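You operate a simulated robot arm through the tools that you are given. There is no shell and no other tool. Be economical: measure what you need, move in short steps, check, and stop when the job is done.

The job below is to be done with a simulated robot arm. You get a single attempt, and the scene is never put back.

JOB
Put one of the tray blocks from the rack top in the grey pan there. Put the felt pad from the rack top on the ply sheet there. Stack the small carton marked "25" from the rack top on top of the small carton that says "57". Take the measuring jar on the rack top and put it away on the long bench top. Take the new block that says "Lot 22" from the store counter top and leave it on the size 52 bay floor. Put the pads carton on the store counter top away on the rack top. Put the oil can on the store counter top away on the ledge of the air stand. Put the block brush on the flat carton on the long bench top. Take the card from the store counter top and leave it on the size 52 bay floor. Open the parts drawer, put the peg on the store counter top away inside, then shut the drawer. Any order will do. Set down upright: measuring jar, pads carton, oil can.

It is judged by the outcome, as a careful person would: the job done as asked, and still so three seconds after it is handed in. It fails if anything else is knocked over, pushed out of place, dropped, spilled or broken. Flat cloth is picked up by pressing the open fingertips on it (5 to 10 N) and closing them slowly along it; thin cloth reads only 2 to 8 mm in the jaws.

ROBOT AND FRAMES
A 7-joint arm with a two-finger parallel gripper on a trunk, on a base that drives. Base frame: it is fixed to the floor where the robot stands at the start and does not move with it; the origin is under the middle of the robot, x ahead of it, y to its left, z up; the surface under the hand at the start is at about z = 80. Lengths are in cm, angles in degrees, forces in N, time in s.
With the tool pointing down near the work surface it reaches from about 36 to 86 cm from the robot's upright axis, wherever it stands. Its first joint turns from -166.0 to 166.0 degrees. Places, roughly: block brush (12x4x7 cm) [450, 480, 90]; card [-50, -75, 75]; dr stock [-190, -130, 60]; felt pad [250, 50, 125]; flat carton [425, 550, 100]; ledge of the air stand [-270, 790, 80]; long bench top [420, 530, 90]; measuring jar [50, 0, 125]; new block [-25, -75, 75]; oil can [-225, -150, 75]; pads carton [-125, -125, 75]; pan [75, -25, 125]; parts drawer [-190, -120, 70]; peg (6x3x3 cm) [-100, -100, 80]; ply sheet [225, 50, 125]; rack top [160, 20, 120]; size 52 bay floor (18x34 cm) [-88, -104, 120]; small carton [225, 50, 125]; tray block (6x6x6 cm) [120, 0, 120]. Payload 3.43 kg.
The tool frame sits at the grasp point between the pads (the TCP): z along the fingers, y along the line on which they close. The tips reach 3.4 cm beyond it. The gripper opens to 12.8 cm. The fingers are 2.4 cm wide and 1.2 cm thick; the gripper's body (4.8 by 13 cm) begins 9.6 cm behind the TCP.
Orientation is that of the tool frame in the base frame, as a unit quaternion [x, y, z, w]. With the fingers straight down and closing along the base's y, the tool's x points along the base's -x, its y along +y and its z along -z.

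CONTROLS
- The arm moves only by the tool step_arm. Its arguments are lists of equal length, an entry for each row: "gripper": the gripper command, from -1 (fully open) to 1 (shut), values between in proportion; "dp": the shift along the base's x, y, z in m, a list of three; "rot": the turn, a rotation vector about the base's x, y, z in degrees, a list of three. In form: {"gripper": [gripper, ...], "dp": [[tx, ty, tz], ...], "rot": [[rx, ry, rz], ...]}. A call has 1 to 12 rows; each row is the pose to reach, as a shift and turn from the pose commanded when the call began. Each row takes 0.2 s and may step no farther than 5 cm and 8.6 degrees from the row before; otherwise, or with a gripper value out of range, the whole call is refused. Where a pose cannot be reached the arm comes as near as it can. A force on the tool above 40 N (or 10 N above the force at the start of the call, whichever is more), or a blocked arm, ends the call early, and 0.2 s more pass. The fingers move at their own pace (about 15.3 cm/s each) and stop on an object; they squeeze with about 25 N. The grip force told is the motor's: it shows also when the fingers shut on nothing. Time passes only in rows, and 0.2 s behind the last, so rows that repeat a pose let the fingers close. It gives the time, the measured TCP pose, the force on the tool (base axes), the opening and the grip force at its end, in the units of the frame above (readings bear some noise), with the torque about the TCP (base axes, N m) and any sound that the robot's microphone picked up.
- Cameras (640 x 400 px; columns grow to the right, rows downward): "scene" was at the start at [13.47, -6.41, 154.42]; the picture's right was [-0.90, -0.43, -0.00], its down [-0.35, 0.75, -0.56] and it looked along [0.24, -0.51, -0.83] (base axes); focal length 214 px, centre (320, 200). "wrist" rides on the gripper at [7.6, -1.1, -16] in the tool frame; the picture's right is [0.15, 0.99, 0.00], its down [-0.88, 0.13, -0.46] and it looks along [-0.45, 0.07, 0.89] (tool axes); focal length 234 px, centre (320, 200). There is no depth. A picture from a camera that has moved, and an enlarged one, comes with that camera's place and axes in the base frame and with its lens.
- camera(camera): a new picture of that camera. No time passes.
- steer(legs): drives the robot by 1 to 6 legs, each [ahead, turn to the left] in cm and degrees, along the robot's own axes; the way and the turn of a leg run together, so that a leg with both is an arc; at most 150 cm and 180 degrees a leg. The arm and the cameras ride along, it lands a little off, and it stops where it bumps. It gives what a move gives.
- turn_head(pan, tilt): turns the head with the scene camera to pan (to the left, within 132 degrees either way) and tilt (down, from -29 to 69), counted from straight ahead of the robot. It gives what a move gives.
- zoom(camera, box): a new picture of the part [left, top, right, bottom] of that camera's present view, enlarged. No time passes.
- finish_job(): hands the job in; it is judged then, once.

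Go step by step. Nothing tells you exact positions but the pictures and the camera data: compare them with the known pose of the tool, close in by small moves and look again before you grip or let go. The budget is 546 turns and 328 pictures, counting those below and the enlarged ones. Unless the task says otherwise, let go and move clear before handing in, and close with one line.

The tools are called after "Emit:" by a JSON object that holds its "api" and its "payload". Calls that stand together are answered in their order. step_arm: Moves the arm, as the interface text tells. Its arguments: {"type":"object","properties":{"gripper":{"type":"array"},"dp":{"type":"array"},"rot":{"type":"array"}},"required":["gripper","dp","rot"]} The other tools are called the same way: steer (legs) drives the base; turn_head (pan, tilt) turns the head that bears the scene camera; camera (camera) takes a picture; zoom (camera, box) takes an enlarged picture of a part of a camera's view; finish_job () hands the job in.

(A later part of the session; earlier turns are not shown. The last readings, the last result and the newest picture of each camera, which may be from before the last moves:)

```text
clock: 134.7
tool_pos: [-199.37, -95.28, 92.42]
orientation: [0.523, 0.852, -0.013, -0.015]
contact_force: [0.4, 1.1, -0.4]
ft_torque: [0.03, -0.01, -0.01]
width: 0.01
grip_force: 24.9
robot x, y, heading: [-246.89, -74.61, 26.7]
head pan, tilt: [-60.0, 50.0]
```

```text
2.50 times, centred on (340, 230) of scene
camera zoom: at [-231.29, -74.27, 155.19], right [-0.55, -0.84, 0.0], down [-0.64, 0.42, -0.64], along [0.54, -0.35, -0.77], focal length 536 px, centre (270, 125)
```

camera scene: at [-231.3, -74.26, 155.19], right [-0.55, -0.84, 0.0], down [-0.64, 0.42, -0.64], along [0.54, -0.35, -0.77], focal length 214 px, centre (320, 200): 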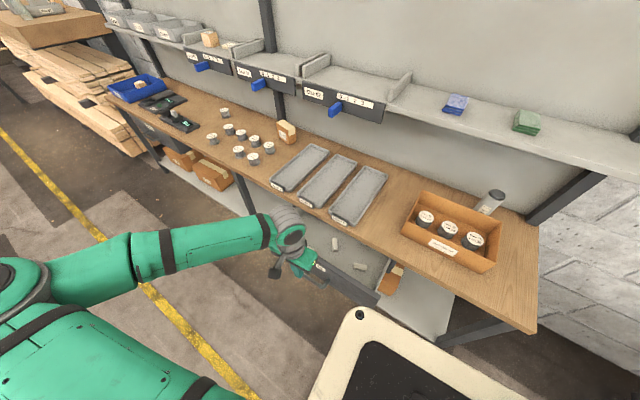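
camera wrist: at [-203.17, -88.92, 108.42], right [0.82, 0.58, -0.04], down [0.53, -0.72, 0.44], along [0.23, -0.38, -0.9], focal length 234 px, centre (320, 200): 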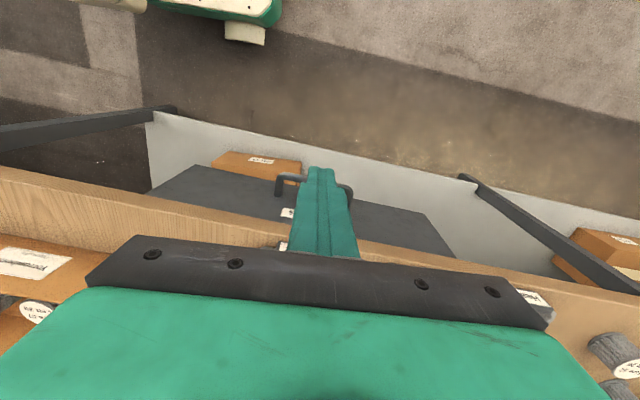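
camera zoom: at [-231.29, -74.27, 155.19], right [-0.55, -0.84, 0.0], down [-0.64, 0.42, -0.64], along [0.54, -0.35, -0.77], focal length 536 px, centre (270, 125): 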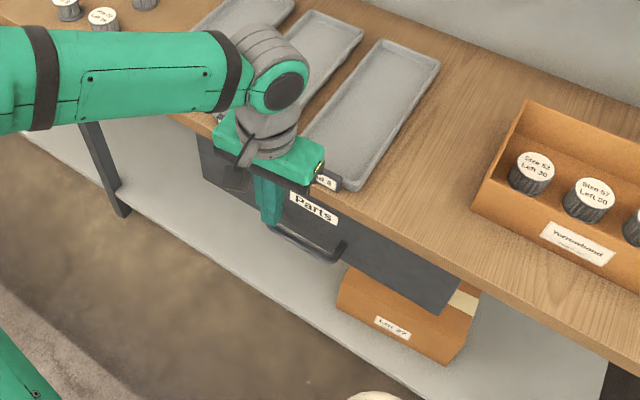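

The bar is back at its original spot, so the drawer is shut with the peg inside. Next the oil can at the far end of the counter; I look at it.

Emit:
{"api": "turn_head", "payload": {"pan": -95, "tilt": 35}}

Emit:
{"api": "camera", "payload": {"camera": "scene"}}

```text
clock: 135.7
tool_pos: [-199.37, -95.36, 92.33]
orientation: [0.523, 0.852, -0.014, -0.014]
contact_force: [-0.2, -0.6, -0.1]
ft_torque: [-0.01, -0.01, 0.0]
width: 0.0
grip_force: 25.1
robot x, y, heading: [-247.59, -75.23, 27.0]
head pan, tilt: [-95.0, 35.0]
```

```text
220 pictures are left
camera scene: at [-234.46, -78.22, 157.36], right [-0.93, -0.37, 0.0], down [-0.21, 0.53, -0.82], along [0.31, -0.76, -0.57], focal length 214 px, centre (320, 200)
```

scene: 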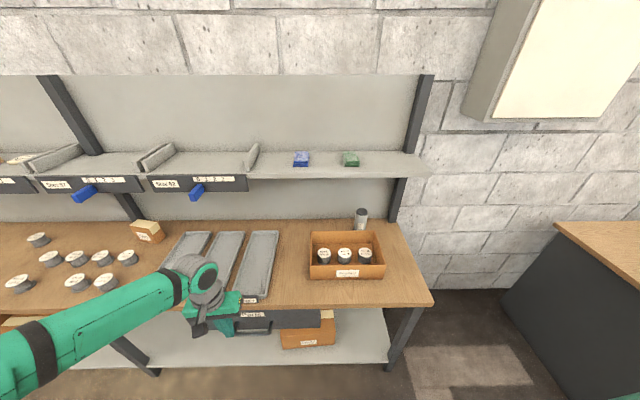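

Emit:
{"api": "zoom", "payload": {"camera": "scene", "box": [290, 140, 440, 290]}}

```text
2.67 times, centred on (365, 215) of scene
camera zoom: at [-234.46, -78.22, 157.36], right [-0.93, -0.37, 0.0], down [-0.21, 0.53, -0.82], along [0.31, -0.76, -0.57], focal length 572 px, centre (200, 160)
```

zoom: 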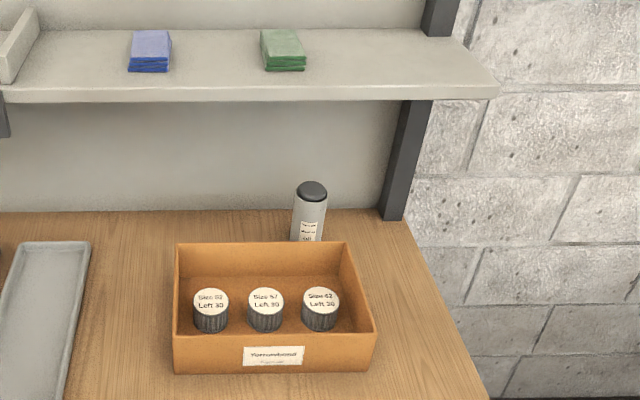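

The can's cap top triangulates to about (-221,-167.5,90), about 13 cm back under the shelf edge, behind the orange tray. I raise the hand and shuffle the robot to u≈150 and closer.

Emit:
{"api": "step_arm", "payload": {"gripper": [1, 0, -1, -1, -1, -1], "dp": [[0, 0, 0.04], [0, 0, 0.08], [0, 0, 0.12], [0, 0, 0.16], [0, 0, 0.2], [0, 0, 0.2]], "rot": [[0, 0, 0], [0, 0, 0], [0, 0, 0], [0, 0, 0], [0, 0, 0], [0, 0, 0]]}}

Emit:
{"api": "steer", "payload": {"legs": [[36, 0], [-30, 30], [-30, -30]]}}

Emit:
{"api": "turn_head", "payload": {"pan": -95, "tilt": 40}}

Emit:
{"api": "camera", "payload": {"camera": "scene"}}

Emit:
{"api": "camera", "payload": {"camera": "wrist"}}

```text
clock: 137.1
tool_pos: [-199.23, -95.37, 112.47]
orientation: [0.524, 0.852, -0.014, -0.014]
contact_force: [-0.1, 0.2, 0.1]
ft_torque: [0.03, -0.05, 0.03]
width: 12.81
grip_force: 0.1
robot x, y, heading: [-247.02, -74.39, 26.8]
head pan, tilt: [-95.0, 35.0]
```

```text
clock: 141.1
tool_pos: [-185.22, -72.89, 112.38]
orientation: [0.301, 0.954, -0.017, -0.01]
contact_force: [-0.3, 0.3, -0.3]
ft_torque: [0.01, 0.01, -0.01]
width: 12.77
grip_force: 0.0
robot x, y, heading: [-237.31, -77.43, 54.7]
head pan, tilt: [-95.0, 35.0]
stopped in leg 2: the robot was blocked; the commanded pose is now the measured one
```

```text
clock: 141.7
tool_pos: [-185.28, -72.81, 112.35]
orientation: [0.3, 0.954, -0.017, -0.01]
contact_force: [-0.3, 0.3, -0.2]
ft_torque: [0.02, -0.03, 0.03]
width: 12.8
grip_force: 0.1
robot x, y, heading: [-237.25, -77.57, 54.7]
head pan, tilt: [-95.0, 40.0]
```

```text
218 pictures are left
camera scene: at [-224.67, -74.23, 156.61], right [-0.65, -0.76, 0.0], down [-0.49, 0.41, -0.77], along [0.59, -0.49, -0.64], focal length 214 px, centre (320, 200)
```

scene: 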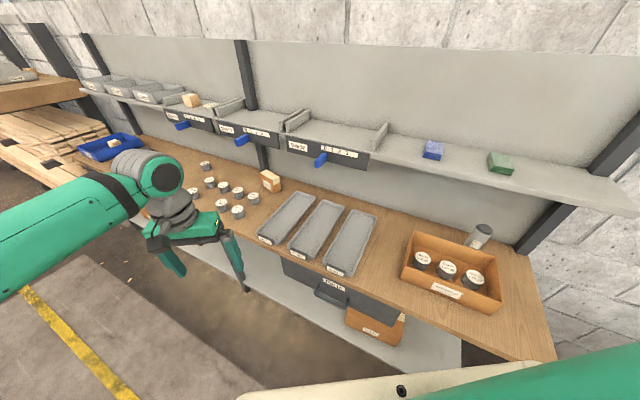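

```text
217 pictures are left
camera wrist: at [-191.67, -68.99, 128.48], right [0.45, 0.89, -0.04], down [0.81, -0.38, 0.44], along [0.38, -0.23, -0.9], focal length 234 px, centre (320, 200)
```

wrist: 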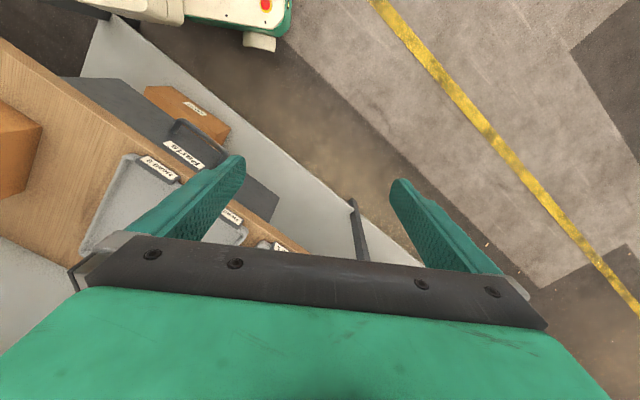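

Rear corner met the counter front. I pull forward, straighten, approach going forward with a right S-curve, then back straight along the counter.

Emit:
{"api": "steer", "payload": {"legs": [[6, 0], [0, -28], [32, -25], [32, 25], [-92, 0]]}}

Emit:
{"api": "camera", "payload": {"camera": "scene"}}

Emit:
{"api": "camera", "payload": {"camera": "wrist"}}

```text
clock: 152.1
tool_pos: [-205.46, -118.88, 112.4]
orientation: [0.513, 0.858, -0.014, -0.014]
contact_force: [0.7, -0.3, -0.4]
ft_torque: [0.0, 0.08, 0.0]
width: 12.79
grip_force: 0.1
robot x, y, heading: [-253.79, -99.62, 28.2]
head pan, tilt: [-95.0, 40.0]
```

```text
216 pictures are left
camera scene: at [-241.35, -102.37, 156.6], right [-0.92, -0.39, 0.0], down [-0.25, 0.59, -0.77], along [0.3, -0.7, -0.64], focal length 214 px, centre (320, 200)
```

scene: 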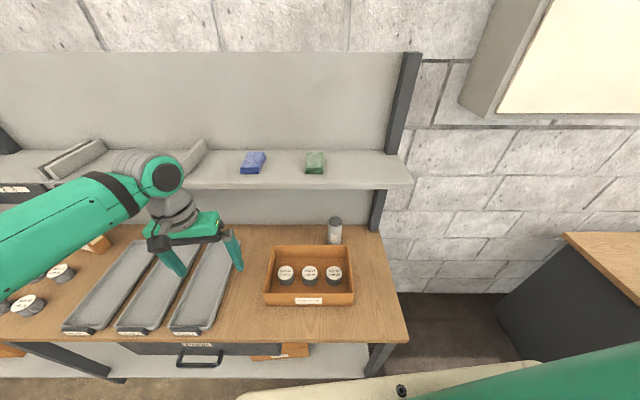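

```text
215 pictures are left
camera wrist: at [-209.51, -112.65, 128.48], right [0.8, 0.6, -0.04], down [0.55, -0.71, 0.44], along [0.24, -0.37, -0.9], focal length 234 px, centre (320, 200)
```

wrist: 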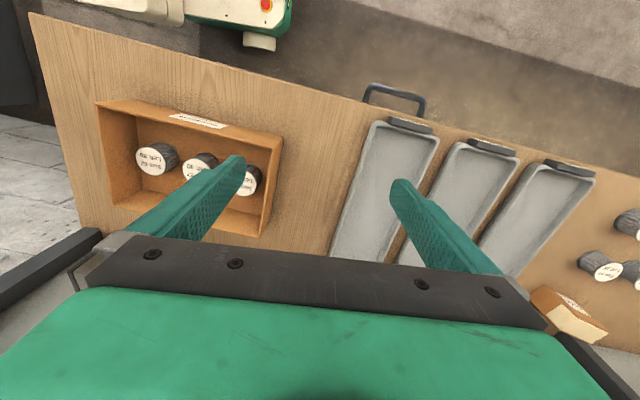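

Emit:
{"api": "zoom", "payload": {"camera": "scene", "box": [280, 190, 380, 270]}}

```text
5.00 times, centred on (330, 230) of scene
camera zoom: at [-241.35, -102.37, 156.6], right [-0.92, -0.39, 0.0], down [-0.25, 0.59, -0.77], along [0.3, -0.7, -0.64], focal length 1072 px, centre (270, 50)
```

zoom: 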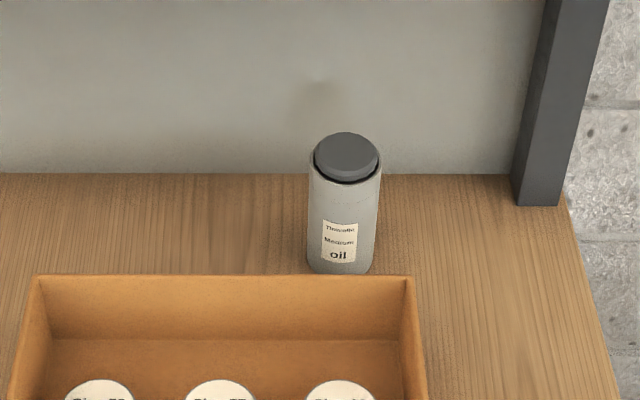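

The oil can stands at about (-222,-164), ~5.8 cm across and ~11 cm tall. I move upright to just in front of the shelf edge at its position.

Emit:
{"api": "step_arm", "payload": {"gripper": [-1, -1, -1, -1, -1, -1, -1, -1, -1], "dp": [[-0.035, -0.02, 0], [-0.07, -0.04, 0], [-0.105, -0.06, 0], [-0.14, -0.085, 0], [-0.17, -0.12, 0], [-0.195, -0.16, 0], [-0.22, -0.2, -0.01], [-0.24, -0.24, -0.03], [-0.258, -0.275, -0.044]], "rot": [[0, 0, 0], [0, 0, 0], [0, 0, 0], [0, 0, 0], [0, 0, 0], [0, 0, 0], [0, 0, 0], [0, 0, 0], [0, 0, 0]]}}

Emit:
{"api": "step_arm", "payload": {"gripper": [-1, -1, -1, -1, -1, -1, -1], "dp": [[0.003, -0.008, -0.01], [0.008, -0.018, -0.02], [0.014, -0.03, -0.035], [0.02, -0.043, -0.05], [0.028, -0.06, -0.07], [0.036, -0.076, -0.09], [0.044, -0.086, -0.11]], "rot": [[-6.2, -3.3, 0], [-12.4, -6.6, 0], [-18.6, -10, 0], [-24.8, -13.3, 0], [-31, -16.6, 0], [-37, -19.9, 0], [-37, -19.9, 0]]}}

Emit:
{"api": "camera", "payload": {"camera": "wrist"}}

Emit:
{"api": "camera", "payload": {"camera": "scene"}}

```text
clock: 154.1
tool_pos: [-231.2, -146.27, 108.02]
orientation: [0.514, 0.858, -0.015, -0.012]
contact_force: [-0.7, -0.4, -0.6]
ft_torque: [-0.02, 0.04, -0.01]
width: 12.81
grip_force: 0.0
robot x, y, heading: [-254.21, -99.65, 28.1]
head pan, tilt: [-95.0, 40.0]
```

```text
clock: 155.7
tool_pos: [-227.15, -154.93, 97.11]
orientation: [0.485, 0.8, -0.197, 0.295]
contact_force: [-0.3, 0.5, 0.9]
ft_torque: [0.0, -0.02, -0.01]
width: 12.81
grip_force: 0.0
robot x, y, heading: [-254.03, -99.5, 28.3]
head pan, tilt: [-95.0, 40.0]
```

```text
213 pictures are left
camera wrist: at [-235.32, -140.92, 104.01], right [0.83, 0.54, -0.13], down [0.3, -0.25, 0.92], along [0.47, -0.8, -0.37], focal length 234 px, centre (320, 200)
```

wrist: 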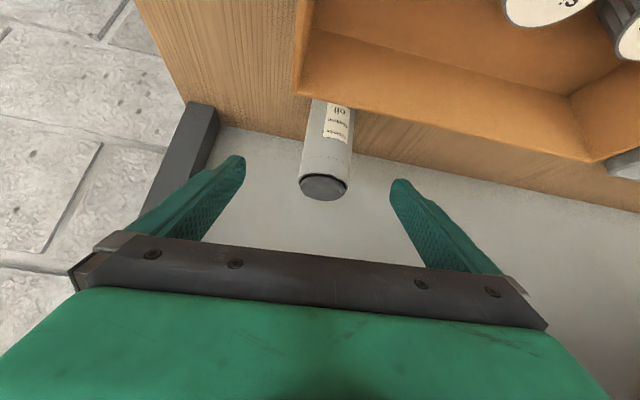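

```text
212 pictures are left
camera scene: at [-241.35, -102.38, 156.61], right [-0.92, -0.39, 0.0], down [-0.25, 0.59, -0.77], along [0.3, -0.7, -0.64], focal length 214 px, centre (320, 200)
```

scene: 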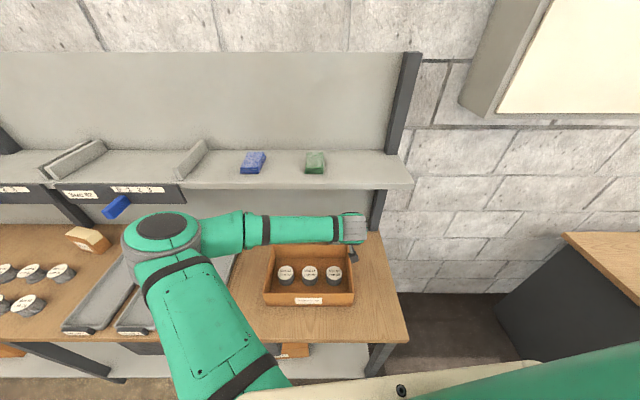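

Can cap confirmed at (-221.7,-163.9). I advance along the tool axis and close around it.

Emit:
{"api": "step_arm", "payload": {"gripper": [-1, -1, -1, -1, -1], "dp": [[0.013, -0.023, -0.028], [0.026, -0.046, -0.056], [0.038, -0.068, -0.083], [0.052, -0.09, -0.111], [0.052, -0.09, -0.111]], "rot": [[0, 0, 0], [0, 0, 0], [0, 0, 0], [0, 0, 0], [0, 0, 0]]}}

Emit:
{"api": "camera", "payload": {"camera": "wrist"}}

```text
clock: 156.9
tool_pos: [-221.69, -163.9, 85.89]
orientation: [0.486, 0.799, -0.197, 0.294]
contact_force: [0.4, 0.3, -0.7]
ft_torque: [0.02, 0.0, 0.02]
width: 12.82
grip_force: 0.1
robot x, y, heading: [-253.89, -99.59, 27.9]
head pan, tilt: [-95.0, 40.0]
```

```text
211 pictures are left
camera wrist: at [-230.02, -149.82, 92.85], right [0.83, 0.54, -0.13], down [0.3, -0.25, 0.92], along [0.47, -0.8, -0.37], focal length 234 px, centre (320, 200)
```

wrist: 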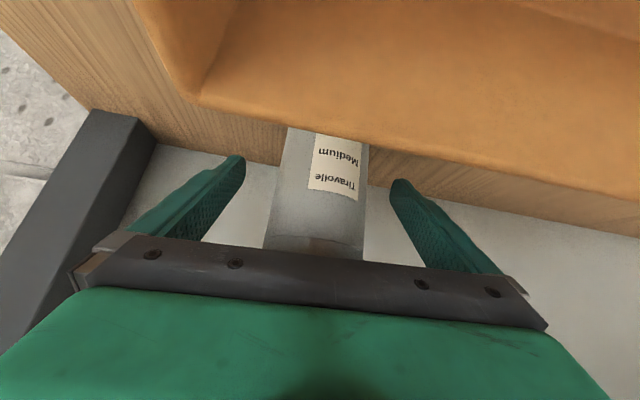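

Emit:
{"api": "step_arm", "payload": {"gripper": [-0.3, 0.3, 1, 1, 1], "dp": [[0, 0, 0], [0, 0, 0], [0, 0, 0], [0, 0, 0], [0, 0, 0]], "rot": [[0, 0, 0], [0, 0, 0], [0, 0, 0], [0, 0, 0], [0, 0, 0]]}}

Emit:
{"api": "camera", "payload": {"camera": "wrist"}}

```text
clock: 158.1
tool_pos: [-221.71, -163.78, 85.94]
orientation: [0.485, 0.8, -0.196, 0.295]
contact_force: [-0.5, -1.5, 2.3]
ft_torque: [0.09, -0.15, -0.01]
width: 5.95
grip_force: 25.0
robot x, y, heading: [-254.0, -99.63, 27.7]
head pan, tilt: [-95.0, 40.0]
```

```text
210 pictures are left
camera wrist: at [-230.01, -149.81, 92.9], right [0.83, 0.54, -0.13], down [0.3, -0.25, 0.92], along [0.47, -0.8, -0.37], focal length 234 px, centre (320, 200)
```

wrist: 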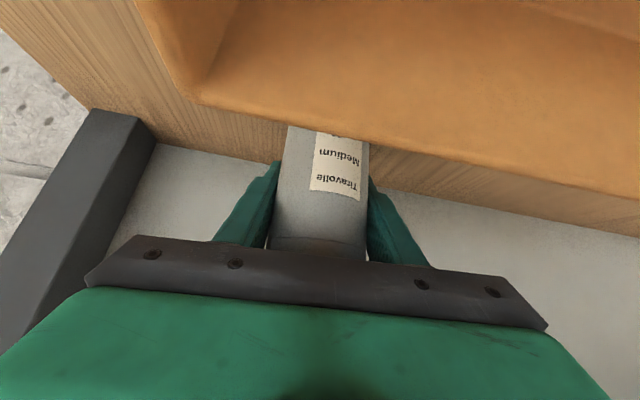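

The can is gripped (5.95 cm). I lift and ease outward so it clears the tray and the wrist clears the shelf edge.

Emit:
{"api": "step_arm", "payload": {"gripper": [1, 1, 1, 1, 1, 1, 1, 1, 1, 1], "dp": [[-0.004, 0.007, 0.02], [-0.009, 0.017, 0.04], [-0.013, 0.026, 0.06], [-0.018, 0.035, 0.085], [-0.023, 0.045, 0.11], [-0.036, 0.071, 0.135], [-0.05, 0.1, 0.16], [-0.065, 0.13, 0.19], [-0.077, 0.155, 0.22], [-0.085, 0.17, 0.26]], "rot": [[0, 0, 0], [0, 0, 0], [0, 0, 0], [0, 0, 0], [0, 0, 0], [0, 0, 0], [0, 0, 0], [0, 0, 0], [0, 0, 0], [0, 0, 0]]}}

Emit:
{"api": "camera", "payload": {"camera": "scene"}}

Emit:
{"api": "camera", "payload": {"camera": "wrist"}}

```text
clock: 160.3
tool_pos: [-230.08, -146.8, 112.02]
orientation: [0.485, 0.799, -0.197, 0.296]
contact_force: [-0.1, -0.2, -3.7]
ft_torque: [-0.05, 0.0, -0.06]
width: 5.92
grip_force: 25.0
robot x, y, heading: [-254.05, -99.25, 28.2]
head pan, tilt: [-95.0, 40.0]
```

```text
209 pictures are left
camera scene: at [-241.32, -102.41, 156.6], right [-0.92, -0.39, 0.0], down [-0.25, 0.59, -0.77], along [0.3, -0.7, -0.64], focal length 214 px, centre (320, 200)
```

scene: 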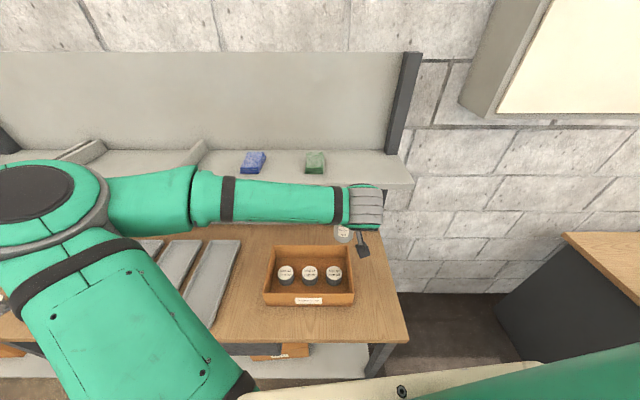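

```text
208 pictures are left
camera wrist: at [-238.16, -132.62, 118.99], right [0.83, 0.54, -0.12], down [0.3, -0.25, 0.92], along [0.47, -0.8, -0.37], focal length 234 px, centre (320, 200)
```

wrist: 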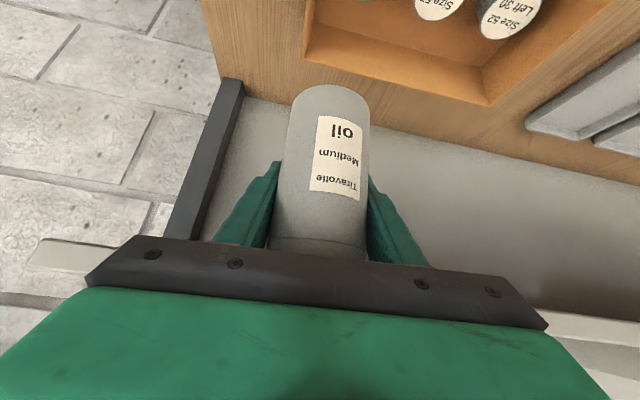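

The can is out. Now I look around toward the air stand, at azimuth ~91°.

Emit:
{"api": "turn_head", "payload": {"pan": 63, "tilt": 5}}

Emit:
{"api": "camera", "payload": {"camera": "scene"}}

Emit:
{"api": "turn_head", "payload": {"pan": 120, "tilt": 5}}

Emit:
{"api": "camera", "payload": {"camera": "scene"}}

Emit:
{"api": "turn_head", "payload": {"pan": 0, "tilt": 5}}

Emit:
{"api": "camera", "payload": {"camera": "scene"}}

```text
clock: 162.8
tool_pos: [-229.88, -146.73, 112.16]
orientation: [0.486, 0.799, -0.198, 0.295]
contact_force: [-0.3, 0.2, -3.1]
ft_torque: [-0.06, -0.02, 0.04]
width: 5.91
grip_force: 25.5
robot x, y, heading: [-253.64, -99.55, 28.2]
head pan, tilt: [63.0, 5.0]
```

```text
207 pictures are left
camera scene: at [-244.84, -85.38, 162.18], right [1.0, 0.02, 0.0], down [0.0, -0.09, -1.0], along [-0.02, 1.0, -0.09], focal length 214 px, centre (320, 200)
```

scene: 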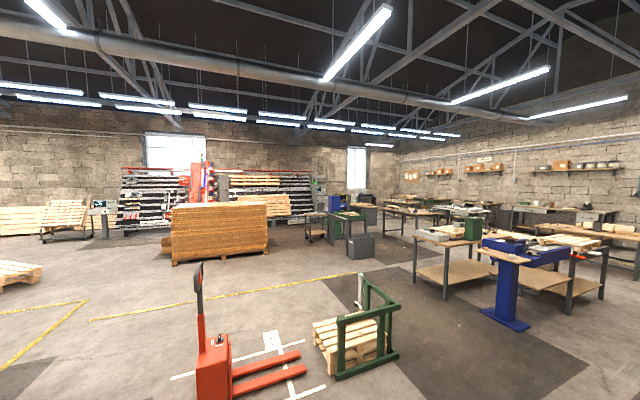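

```text
clock: 164.0
tool_pos: [-229.87, -146.67, 111.91]
orientation: [0.485, 0.8, -0.197, 0.294]
contact_force: [-0.1, -0.1, -2.9]
ft_torque: [-0.08, -0.05, -0.01]
width: 5.94
grip_force: 24.7
robot x, y, heading: [-253.82, -99.67, 27.9]
head pan, tilt: [120.0, 5.0]
```

```text
206 pictures are left
camera scene: at [-252.47, -89.7, 162.18], right [0.53, 0.85, 0.0], down [0.07, -0.05, -1.0], along [-0.84, 0.53, -0.09], focal length 214 px, centre (320, 200)
```

scene: 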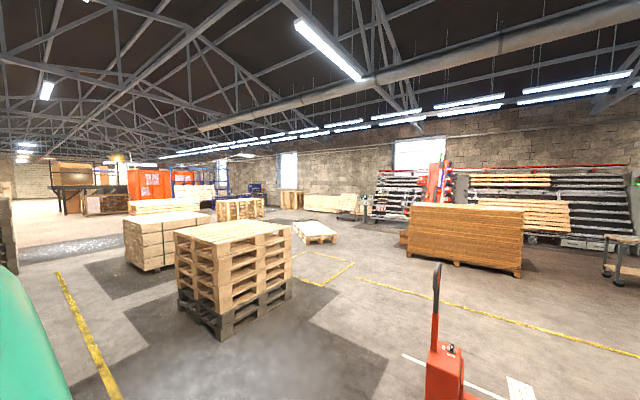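

```text
clock: 166.0
tool_pos: [-229.94, -146.79, 112.01]
orientation: [0.486, 0.799, -0.197, 0.295]
contact_force: [0.1, 0.4, -3.1]
ft_torque: [-0.03, -0.05, 0.0]
width: 5.95
grip_force: 24.8
robot x, y, heading: [-254.16, -99.53, 27.9]
head pan, tilt: [0.0, 5.0]
```

```text
205 pictures are left
camera scene: at [-236.57, -90.24, 162.18], right [0.47, -0.88, 0.0], down [-0.08, -0.04, -1.0], along [0.88, 0.47, -0.09], focal length 214 px, centre (320, 200)
```

scene: 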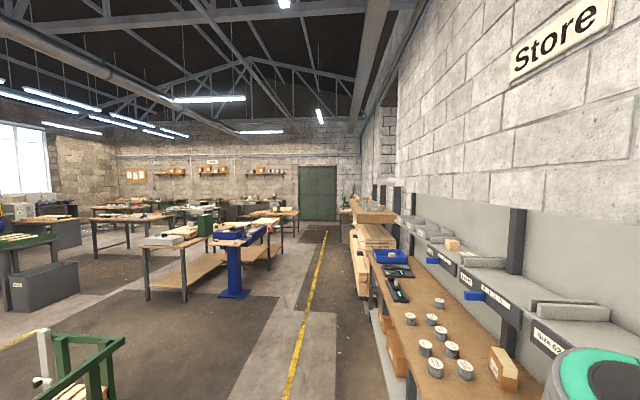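

Emit:
{"api": "turn_head", "payload": {"pan": 63, "tilt": 10}}

Emit:
{"api": "zoom", "payload": {"camera": "scene", "box": [240, 120, 400, 240]}}

Emit:
{"api": "zoom", "payload": {"camera": "scene", "box": [60, 140, 320, 340]}}

```text
clock: 167.4
tool_pos: [-229.98, -146.68, 111.96]
orientation: [0.485, 0.799, -0.197, 0.295]
contact_force: [-0.5, 0.1, -4.0]
ft_torque: [-0.05, 0.02, -0.02]
width: 5.92
grip_force: 25.2
robot x, y, heading: [-253.92, -99.68, 27.9]
head pan, tilt: [63.0, 10.0]
```

```text
3.33 times, centred on (320, 180) of scene
camera zoom: at [-244.84, -85.27, 161.38], right [1.0, 0.02, 0.0], down [0.0, -0.17, -0.98], along [-0.02, 0.98, -0.17], focal length 715 px, centre (320, 267)
```

zoom: 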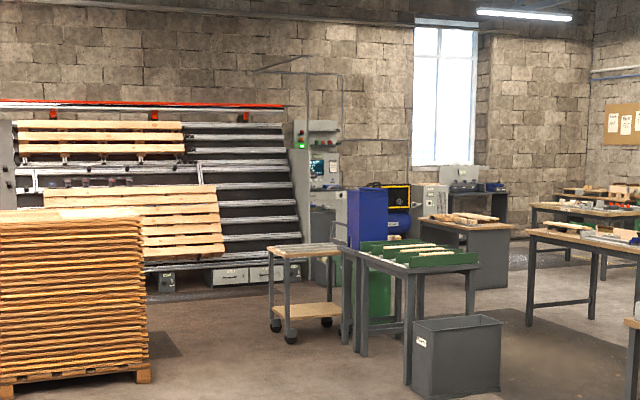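

```text
2.00 times, centred on (190, 240) of scene
camera zoom: at [-244.84, -85.27, 161.38], right [1.0, 0.02, 0.0], down [0.0, -0.17, -0.98], along [-0.02, 0.98, -0.17], focal length 429 px, centre (580, 120)
```

zoom: 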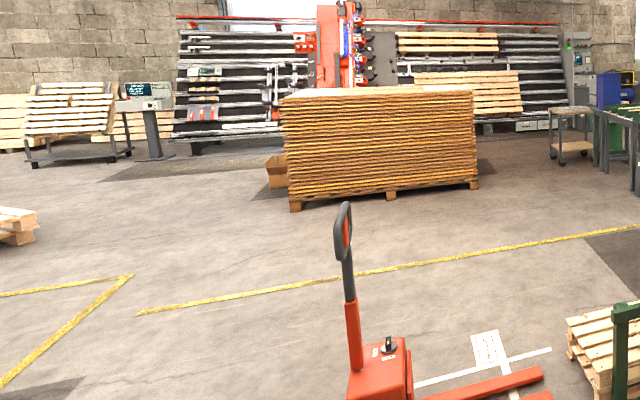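

I see the route: back away from the counter, then go round the left of the pallet jack and right of the brown board stack. First I back out from the counter.

Emit:
{"api": "steer", "payload": {"legs": [[-40, -30], [-60, 0]]}}

Emit:
{"api": "turn_head", "payload": {"pan": 120, "tilt": 15}}

Emit:
{"api": "camera", "payload": {"camera": "scene"}}

Emit:
{"api": "turn_head", "payload": {"pan": -110, "tilt": 20}}

Emit:
{"api": "camera", "payload": {"camera": "scene"}}

```text
clock: 172.9
tool_pos: [-355.52, -159.37, 112.06]
orientation: [0.674, 0.648, -0.266, 0.235]
contact_force: [-0.7, -0.2, -3.1]
ft_torque: [-0.06, -0.02, 0.02]
width: 5.93
grip_force: 25.1
robot x, y, heading: [-353.03, -106.37, -1.6]
head pan, tilt: [63.0, 10.0]
```

```text
clock: 174.1
tool_pos: [-355.44, -159.41, 112.12]
orientation: [0.675, 0.647, -0.266, 0.234]
contact_force: [0.0, -0.4, -3.7]
ft_torque: [-0.06, -0.02, -0.03]
width: 5.94
grip_force: 25.3
robot x, y, heading: [-353.18, -106.55, -1.5]
head pan, tilt: [120.0, 15.0]
```

```text
202 pictures are left
camera scene: at [-346.84, -98.5, 160.56], right [0.88, 0.48, 0.0], down [0.12, -0.23, -0.97], along [-0.46, 0.85, -0.26], focal length 214 px, centre (320, 200)
```

scene: 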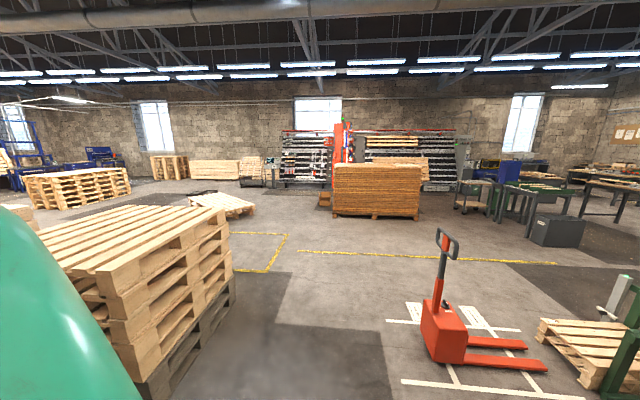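

```text
clock: 177.4
tool_pos: [-355.44, -159.3, 112.09]
orientation: [0.675, 0.647, -0.266, 0.234]
contact_force: [-0.5, -0.3, -3.1]
ft_torque: [-0.06, -0.01, 0.01]
width: 5.96
grip_force: 24.8
robot x, y, heading: [-352.44, -106.27, -1.4]
head pan, tilt: [-110.0, 20.0]
```

```text
201 pictures are left
camera scene: at [-345.81, -115.38, 159.74], right [-0.93, 0.37, 0.0], down [0.13, 0.32, -0.94], along [-0.34, -0.87, -0.34], focal length 214 px, centre (320, 200)
```

scene: 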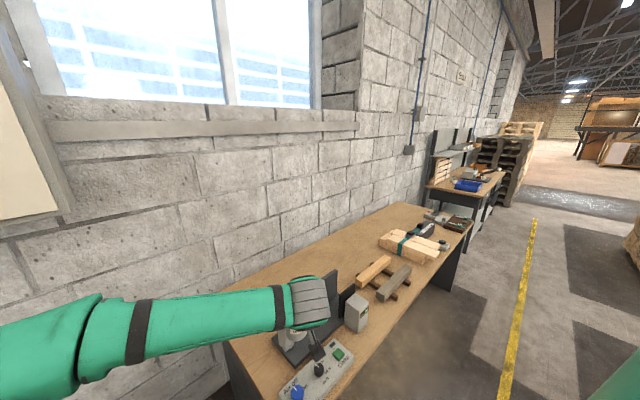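

The hand is now over a neighbouring bench with a small machine; I raise it straight up first before turning.

Emit:
{"api": "step_arm", "payload": {"gripper": [1, 1, 1, 1, 1], "dp": [[0, 0, 0.04], [0, 0, 0.08], [0, 0.0, 0.12], [0, 0, 0.16], [0, 0, 0.2]], "rot": [[0, 0, 0], [0, 0, 0], [0, 0, 0], [0, 0, 0], [0, 0, 0]]}}

Emit:
{"api": "camera", "payload": {"camera": "wrist"}}

Emit:
{"api": "camera", "payload": {"camera": "scene"}}

```text
clock: 178.6
tool_pos: [-355.52, -159.39, 130.97]
orientation: [0.675, 0.654, -0.267, 0.215]
contact_force: [-0.6, -0.4, -3.0]
ft_torque: [-0.03, 0.01, 0.01]
width: 5.95
grip_force: 25.4
robot x, y, heading: [-352.86, -106.18, -1.6]
head pan, tilt: [-110.0, 20.0]
```

```text
200 pictures are left
camera wrist: at [-355.35, -143.37, 138.26], right [0.99, 0.06, -0.15], down [0.16, -0.39, 0.91], along [-0.01, -0.92, -0.4], focal length 234 px, centre (320, 200)
```

wrist: 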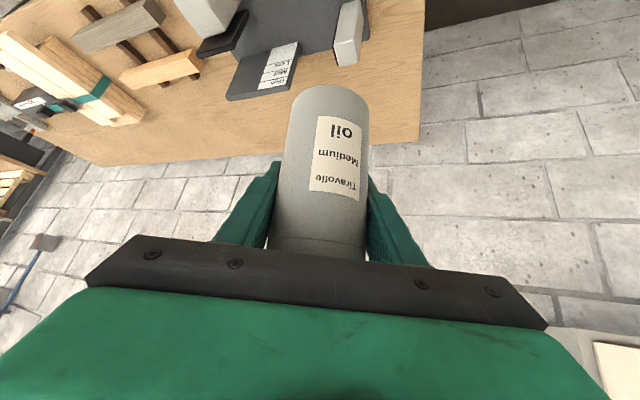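

```text
199 pictures are left
camera scene: at [-345.82, -115.38, 159.74], right [-0.93, 0.37, 0.0], down [0.13, 0.32, -0.94], along [-0.35, -0.87, -0.34], focal length 214 px, centre (320, 200)
```

scene: 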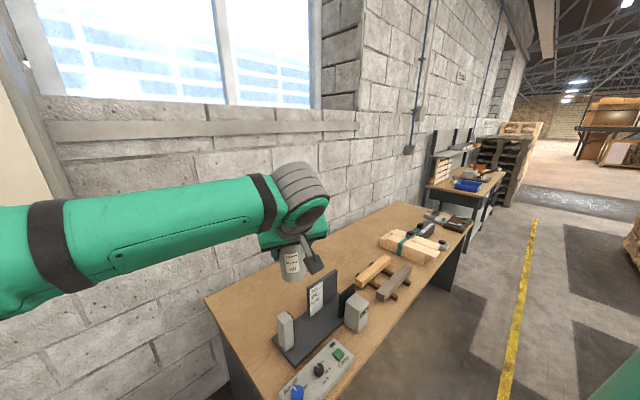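

Clear of the bench and the can is still held upright. I drive a left arc out into the aisle and turn toward the gap left of the pallet jack.

Emit:
{"api": "steer", "payload": {"legs": [[50, 60], [0, 69]]}}

Emit:
{"api": "turn_head", "payload": {"pan": 0, "tilt": 25}}

Emit:
{"api": "camera", "payload": {"camera": "scene"}}

```text
clock: 185.4
tool_pos: [-269.32, -51.97, 131.17]
orientation: [-0.307, 0.886, 0.081, 0.337]
contact_force: [0.3, -1.4, -3.4]
ft_torque: [0.04, 0.0, 0.01]
width: 5.93
grip_force: 24.7
robot x, y, heading: [-311.82, -83.52, 128.4]
head pan, tilt: [-110.0, 20.0]
cut short: leg 1
```

```text
clock: 187.3
tool_pos: [-269.42, -51.9, 130.97]
orientation: [-0.308, 0.887, 0.075, 0.336]
contact_force: [0.5, -0.2, -3.0]
ft_torque: [0.06, -0.05, -0.02]
width: 5.91
grip_force: 25.2
robot x, y, heading: [-311.31, -84.13, 128.4]
head pan, tilt: [0.0, 25.0]
```

```text
198 pictures are left
camera scene: at [-323.62, -68.4, 158.94], right [0.79, 0.62, 0.0], down [0.26, -0.33, -0.91], along [-0.56, 0.71, -0.42], focal length 214 px, centre (320, 200)
```

scene: 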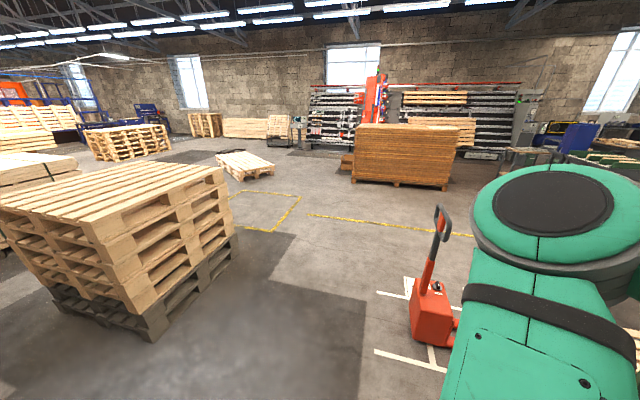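

Emit:
{"api": "steer", "payload": {"legs": [[0, 4], [150, 0], [45, -50], [80, -20]]}}

Emit:
{"api": "camera", "payload": {"camera": "scene"}}

```text
clock: 201.7
tool_pos: [-356.19, 121.33, 131.06]
orientation: [0.21, 0.915, -0.115, 0.326]
contact_force: [-0.8, -0.2, -2.7]
ft_torque: [-0.03, -0.04, 0.01]
width: 5.91
grip_force: 24.8
robot x, y, heading: [-403.6, 145.46, 64.2]
head pan, tilt: [0.0, 25.0]
```

```text
197 pictures are left
camera scene: at [-394.71, 163.04, 158.94], right [0.9, -0.44, 0.0], down [-0.18, -0.38, -0.91], along [0.4, 0.82, -0.42], focal length 214 px, centre (320, 200)
```

scene: 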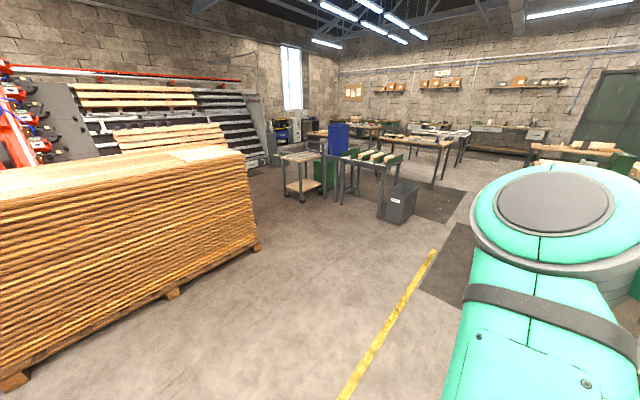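

Emit:
{"api": "steer", "payload": {"legs": [[0, 4], [150, 0], [75, 0]]}}

Emit:
{"api": "turn_head", "payload": {"pan": 20, "tilt": 25}}

Emit:
{"api": "camera", "payload": {"camera": "scene"}}

```text
clock: 213.3
tool_pos: [-272.09, 332.88, 131.12]
orientation: [0.177, 0.922, -0.105, 0.328]
contact_force: [-0.4, -0.1, -3.2]
ft_torque: [-0.01, -0.04, -0.03]
width: 5.92
grip_force: 24.7
robot x, y, heading: [-320.99, 353.59, 68.5]
head pan, tilt: [0.0, 25.0]
```

```text
clock: 214.1
tool_pos: [-272.16, 332.95, 131.04]
orientation: [0.177, 0.922, -0.106, 0.327]
contact_force: [0.0, 0.2, -2.9]
ft_torque: [-0.01, -0.04, -0.01]
width: 5.92
grip_force: 24.9
robot x, y, heading: [-320.72, 353.44, 68.1]
head pan, tilt: [20.0, 25.0]
```

```text
196 pictures are left
camera scene: at [-316.59, 372.49, 158.94], right [1.0, -0.03, 0.0], down [-0.01, -0.42, -0.91], along [0.03, 0.91, -0.42], focal length 214 px, centre (320, 200)
```

scene: 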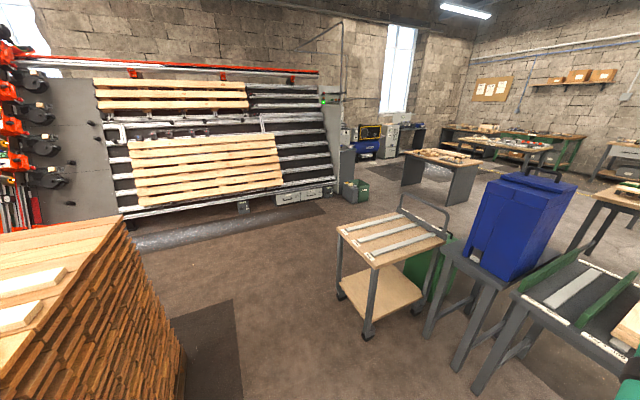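

Emit:
{"api": "zoom", "payload": {"camera": "scene", "box": [300, 80, 420, 210]}}

```text
3.08 times, centred on (360, 145) of scene
camera zoom: at [-316.59, 372.49, 158.94], right [1.0, -0.03, 0.0], down [-0.01, -0.42, -0.91], along [0.03, 0.91, -0.42], focal length 660 px, centre (197, 369)
```

zoom: 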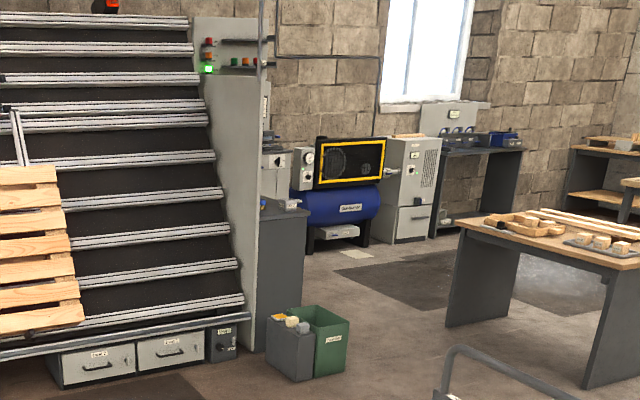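

I turn and drive through the gap left of the trolley.

Emit:
{"api": "steer", "payload": {"legs": [[0, 30], [128, 0], [0, -8], [110, 0]]}}

Emit:
{"api": "turn_head", "payload": {"pan": -30, "tilt": 25}}

Emit:
{"api": "camera", "payload": {"camera": "scene"}}

```text
clock: 228.1
tool_pos: [-287.04, 590.51, 130.99]
orientation: [-0.003, 0.939, -0.041, 0.341]
contact_force: [-0.4, -1.3, -4.1]
ft_torque: [0.0, -0.04, -0.03]
width: 5.93
grip_force: 25.5
robot x, y, heading: [-339.86, 591.49, 90.1]
head pan, tilt: [20.0, 25.0]
```

```text
clock: 229.3
tool_pos: [-287.15, 590.6, 131.02]
orientation: [-0.003, 0.939, -0.04, 0.342]
contact_force: [0.2, -0.4, -3.0]
ft_torque: [0.01, -0.05, 0.02]
width: 5.89
grip_force: 25.4
robot x, y, heading: [-340.11, 591.14, 90.3]
head pan, tilt: [-30.0, 25.0]
```

```text
194 pictures are left
camera scene: at [-335.42, 609.87, 158.94], right [0.87, -0.5, 0.0], down [-0.21, -0.37, -0.91], along [0.45, 0.79, -0.42], focal length 214 px, centre (320, 200)
```

scene: 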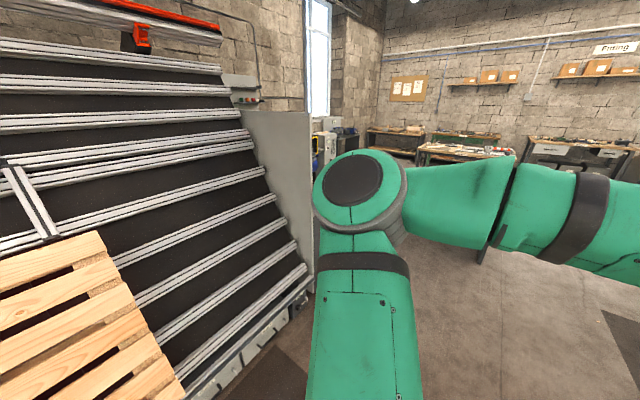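

Emit:
{"api": "steer", "payload": {"legs": [[0, -60], [140, 0], [0, 60]]}}

Emit:
{"api": "turn_head", "payload": {"pan": 40, "tilt": 30}}

Emit:
{"api": "camera", "payload": {"camera": "scene"}}

```text
clock: 242.3
tool_pos: [-164.17, 661.82, 131.04]
orientation: [0.0, 0.939, -0.042, 0.342]
contact_force: [0.8, 1.0, -3.8]
ft_torque: [0.0, -0.03, 0.01]
width: 5.91
grip_force: 24.7
robot x, y, heading: [-216.84, 663.15, 89.7]
head pan, tilt: [-30.0, 25.0]
```

```text
clock: 243.8
tool_pos: [-164.23, 661.67, 131.05]
orientation: [0.0, 0.939, -0.041, 0.342]
contact_force: [0.4, -0.5, -3.3]
ft_torque: [-0.03, -0.09, 0.0]
width: 5.94
grip_force: 24.8
robot x, y, heading: [-217.31, 663.01, 89.6]
head pan, tilt: [40.0, 30.0]
```

```text
193 pictures are left
camera scene: at [-222.75, 680.51, 158.14], right [0.77, 0.64, 0.0], down [0.32, -0.38, -0.87], along [-0.55, 0.67, -0.5], focal length 214 px, centre (320, 200)
```

scene: 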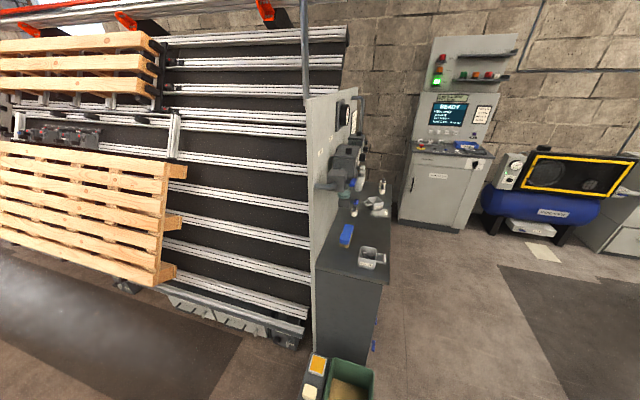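

Emit:
{"api": "zoom", "payload": {"camera": "scene", "box": [300, 90, 420, 290]}}

Emit:
{"api": "zoom", "payload": {"camera": "scene", "box": [310, 170, 410, 290]}}

```text
2.00 times, centred on (360, 190) of scene
camera zoom: at [-222.75, 680.51, 158.14], right [0.77, 0.64, 0.0], down [0.32, -0.38, -0.87], along [-0.55, 0.67, -0.5], focal length 429 px, centre (240, 220)
```

zoom: 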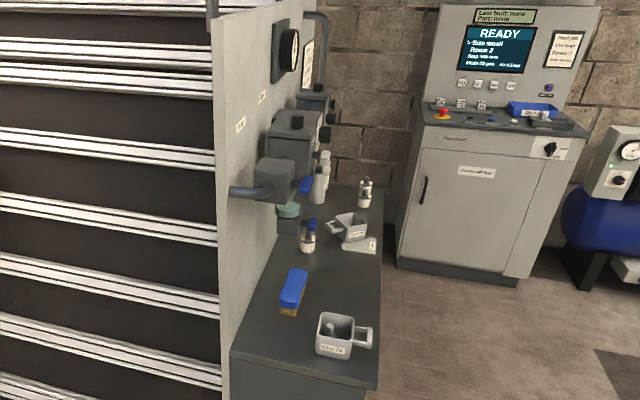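

```text
3.33 times, centred on (360, 230) of scene
camera zoom: at [-222.75, 680.51, 158.14], right [0.77, 0.64, 0.0], down [0.32, -0.38, -0.87], along [-0.55, 0.67, -0.5], focal length 715 px, centre (187, 100)
```

zoom: 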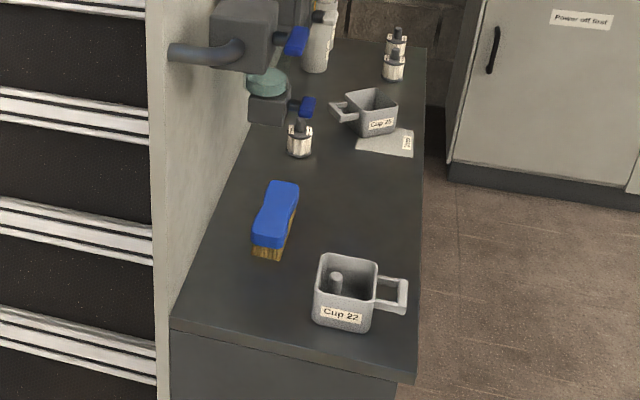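

This is the air stand: gauge panel plus a dark ledge with cups, brush and bottles; a free spot is near (-264,778,80). I manoeuvre so my right side will face the ledge.

Emit:
{"api": "steer", "payload": {"legs": [[0, -47], [74, 0], [0, -108]]}}

Emit:
{"api": "turn_head", "payload": {"pan": -125, "tilt": 25}}

Emit:
{"api": "camera", "payload": {"camera": "scene"}}

Emit:
{"api": "turn_head", "payload": {"pan": 130, "tilt": 30}}

Emit:
{"api": "camera", "payload": {"camera": "scene"}}

```text
clock: 255.2
tool_pos: [-211.77, 690.23, 130.93]
orientation: [0.916, 0.208, -0.342, 0.034]
contact_force: [-0.3, 0.1, -3.4]
ft_torque: [-0.03, 0.03, -0.01]
width: 5.93
grip_force: 25.3
robot x, y, heading: [-163.96, 711.9, -64.4]
head pan, tilt: [40.0, 30.0]
```

```text
clock: 257.7
tool_pos: [-211.92, 690.23, 130.96]
orientation: [0.916, 0.208, -0.342, 0.035]
contact_force: [0.9, 0.2, -2.7]
ft_torque: [-0.03, 0.01, 0.0]
width: 5.93
grip_force: 25.3
robot x, y, heading: [-163.79, 712.0, -64.5]
head pan, tilt: [-125.0, 25.0]
```

```text
190 pictures are left
camera scene: at [-168.23, 704.22, 158.94], right [0.16, 0.99, 0.0], down [0.42, -0.07, -0.91], along [-0.89, 0.15, -0.42], focal length 214 px, centre (320, 200)
```

scene: 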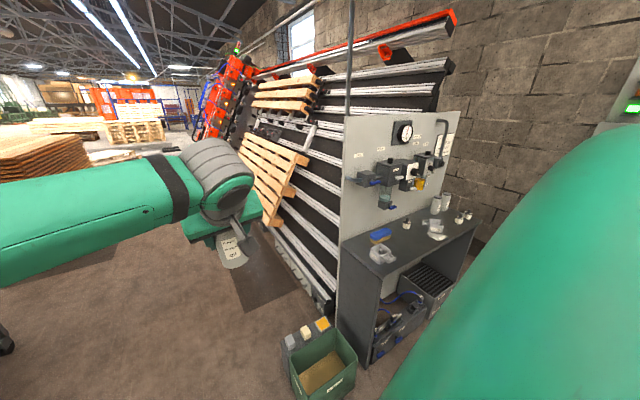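

```text
clock: 261.3
tool_pos: [-211.86, 690.17, 131.03]
orientation: [0.916, 0.208, -0.342, 0.034]
contact_force: [0.3, 0.3, -3.6]
ft_torque: [-0.04, 0.02, 0.01]
width: 5.91
grip_force: 24.7
robot x, y, heading: [-163.72, 712.27, -64.6]
head pan, tilt: [130.0, 30.0]
```

```text
189 pictures are left
camera scene: at [-155.39, 710.93, 158.14], right [0.91, -0.41, 0.0], down [-0.21, -0.46, -0.87], along [0.36, 0.79, -0.5], focal length 214 px, centre (320, 200)
```

scene: 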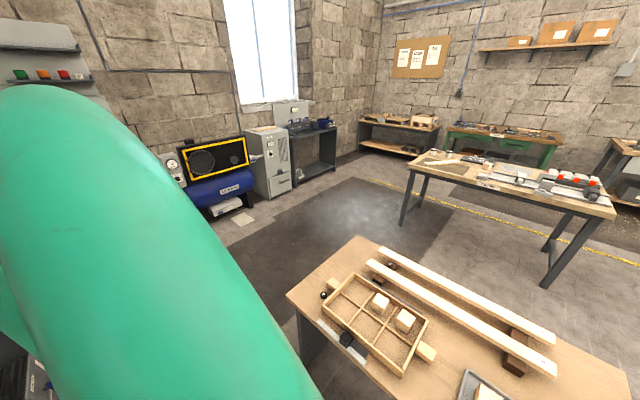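

Clear. I back ~100 cm along the ledge's side, hand riding above it.

Emit:
{"api": "steer", "payload": {"legs": [[-100, 0]]}}

Emit:
{"api": "turn_head", "payload": {"pan": -95, "tilt": 35}}

Emit:
{"api": "camera", "payload": {"camera": "scene"}}

Emit:
{"api": "camera", "payload": {"camera": "wrist"}}

```text
clock: 266.5
tool_pos: [-255.7, 779.0, 130.95]
orientation: [0.913, 0.22, -0.341, 0.039]
contact_force: [0.2, -0.4, -3.5]
ft_torque: [-0.01, 0.04, 0.01]
width: 5.91
grip_force: 24.5
robot x, y, heading: [-208.02, 802.0, -63.1]
head pan, tilt: [130.0, 30.0]
```

```text
clock: 269.7
tool_pos: [-255.66, 779.06, 130.9]
orientation: [0.912, 0.221, -0.342, 0.04]
contact_force: [-0.6, 0.7, -3.2]
ft_torque: [-0.01, 0.03, 0.0]
width: 5.92
grip_force: 25.2
robot x, y, heading: [-208.07, 802.28, -62.9]
head pan, tilt: [-95.0, 35.0]
```

```text
188 pictures are left
camera scene: at [-211.45, 789.52, 157.36], right [-0.37, 0.93, 0.0], down [0.53, 0.21, -0.82], along [-0.76, -0.31, -0.57], focal length 214 px, centre (320, 200)
```

scene: 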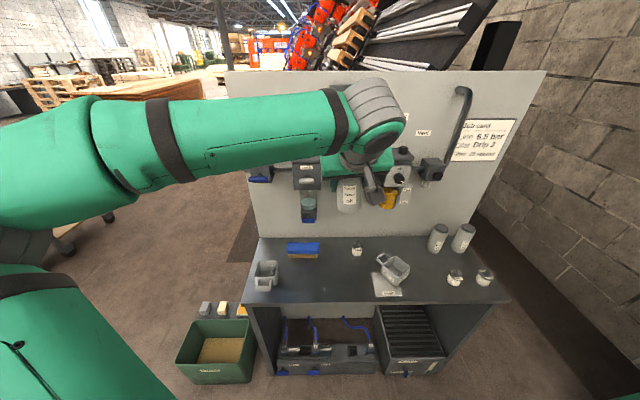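

```text
187 pictures are left
camera wrist: at [-241.41, 786.42, 138.35], right [0.52, -0.84, -0.17], down [-0.26, -0.35, 0.9], along [-0.81, -0.43, -0.4], focal length 234 px, centre (320, 200)
```

wrist: 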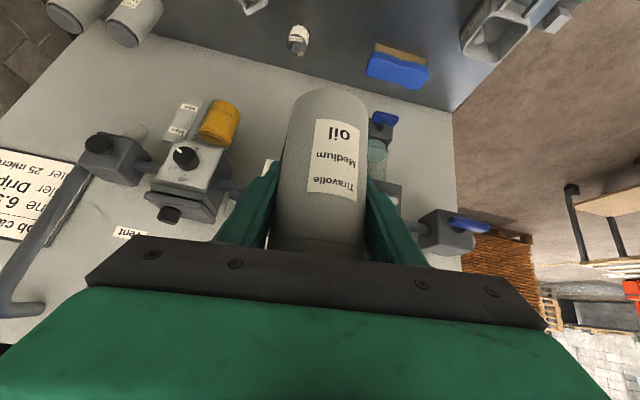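

The free spot on the ledge front half is near (-262,773). I move above it and lower partway.

Emit:
{"api": "step_arm", "payload": {"gripper": [1, 1, 1, 1, 1, 1, 1, 1, 1, 1], "dp": [[-0.03, -0.03, 0], [-0.063, -0.06, 0], [-0.063, -0.06, -0.045], [-0.063, -0.06, -0.09], [-0.063, -0.06, -0.135], [-0.063, -0.06, -0.18], [-0.063, -0.06, -0.225], [-0.063, -0.06, -0.27], [-0.063, -0.06, -0.31], [-0.063, -0.06, -0.35]], "rot": [[0, 0, 0], [0, 0, 0], [-0.2, 0.3, 0], [-0.3, 0.6, 0], [-0.5, 1.1, 0], [-0.5, 1.1, 0], [-0.5, 1.1, 0], [-0.5, 1.1, 0], [-0.5, 1.1, 0], [-0.5, 1.1, 0]]}}

Emit:
{"api": "camera", "payload": {"camera": "scene"}}

Emit:
{"api": "camera", "payload": {"camera": "wrist"}}

```text
clock: 271.9
tool_pos: [-262.26, 773.31, 95.77]
orientation: [0.909, 0.22, -0.352, 0.042]
contact_force: [0.0, 0.2, -3.0]
ft_torque: [-0.03, 0.05, -0.01]
width: 5.92
grip_force: 24.4
robot x, y, heading: [-208.1, 802.21, -63.0]
head pan, tilt: [-95.0, 35.0]
```

```text
186 pictures are left
camera scene: at [-211.44, 789.53, 157.36], right [-0.37, 0.93, 0.0], down [0.53, 0.21, -0.82], along [-0.76, -0.31, -0.57], focal length 214 px, centre (320, 200)
```

scene: 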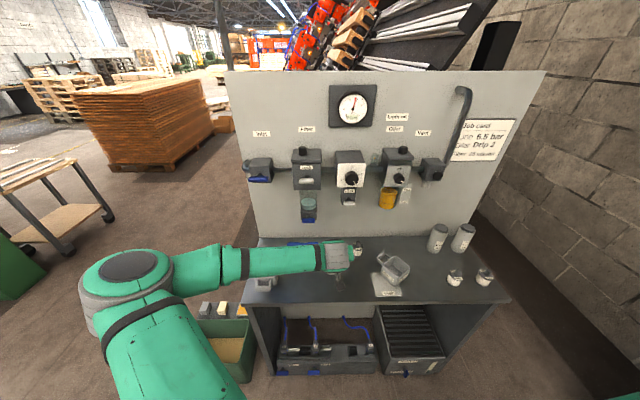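

```text
185 pictures are left
camera wrist: at [-247.76, 780.8, 102.87], right [0.52, -0.84, -0.17], down [-0.24, -0.34, 0.91], along [-0.82, -0.43, -0.37], focal length 234 px, centre (320, 200)
```

wrist: 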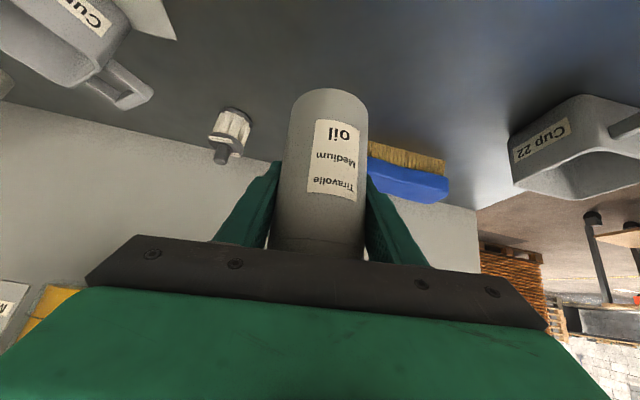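

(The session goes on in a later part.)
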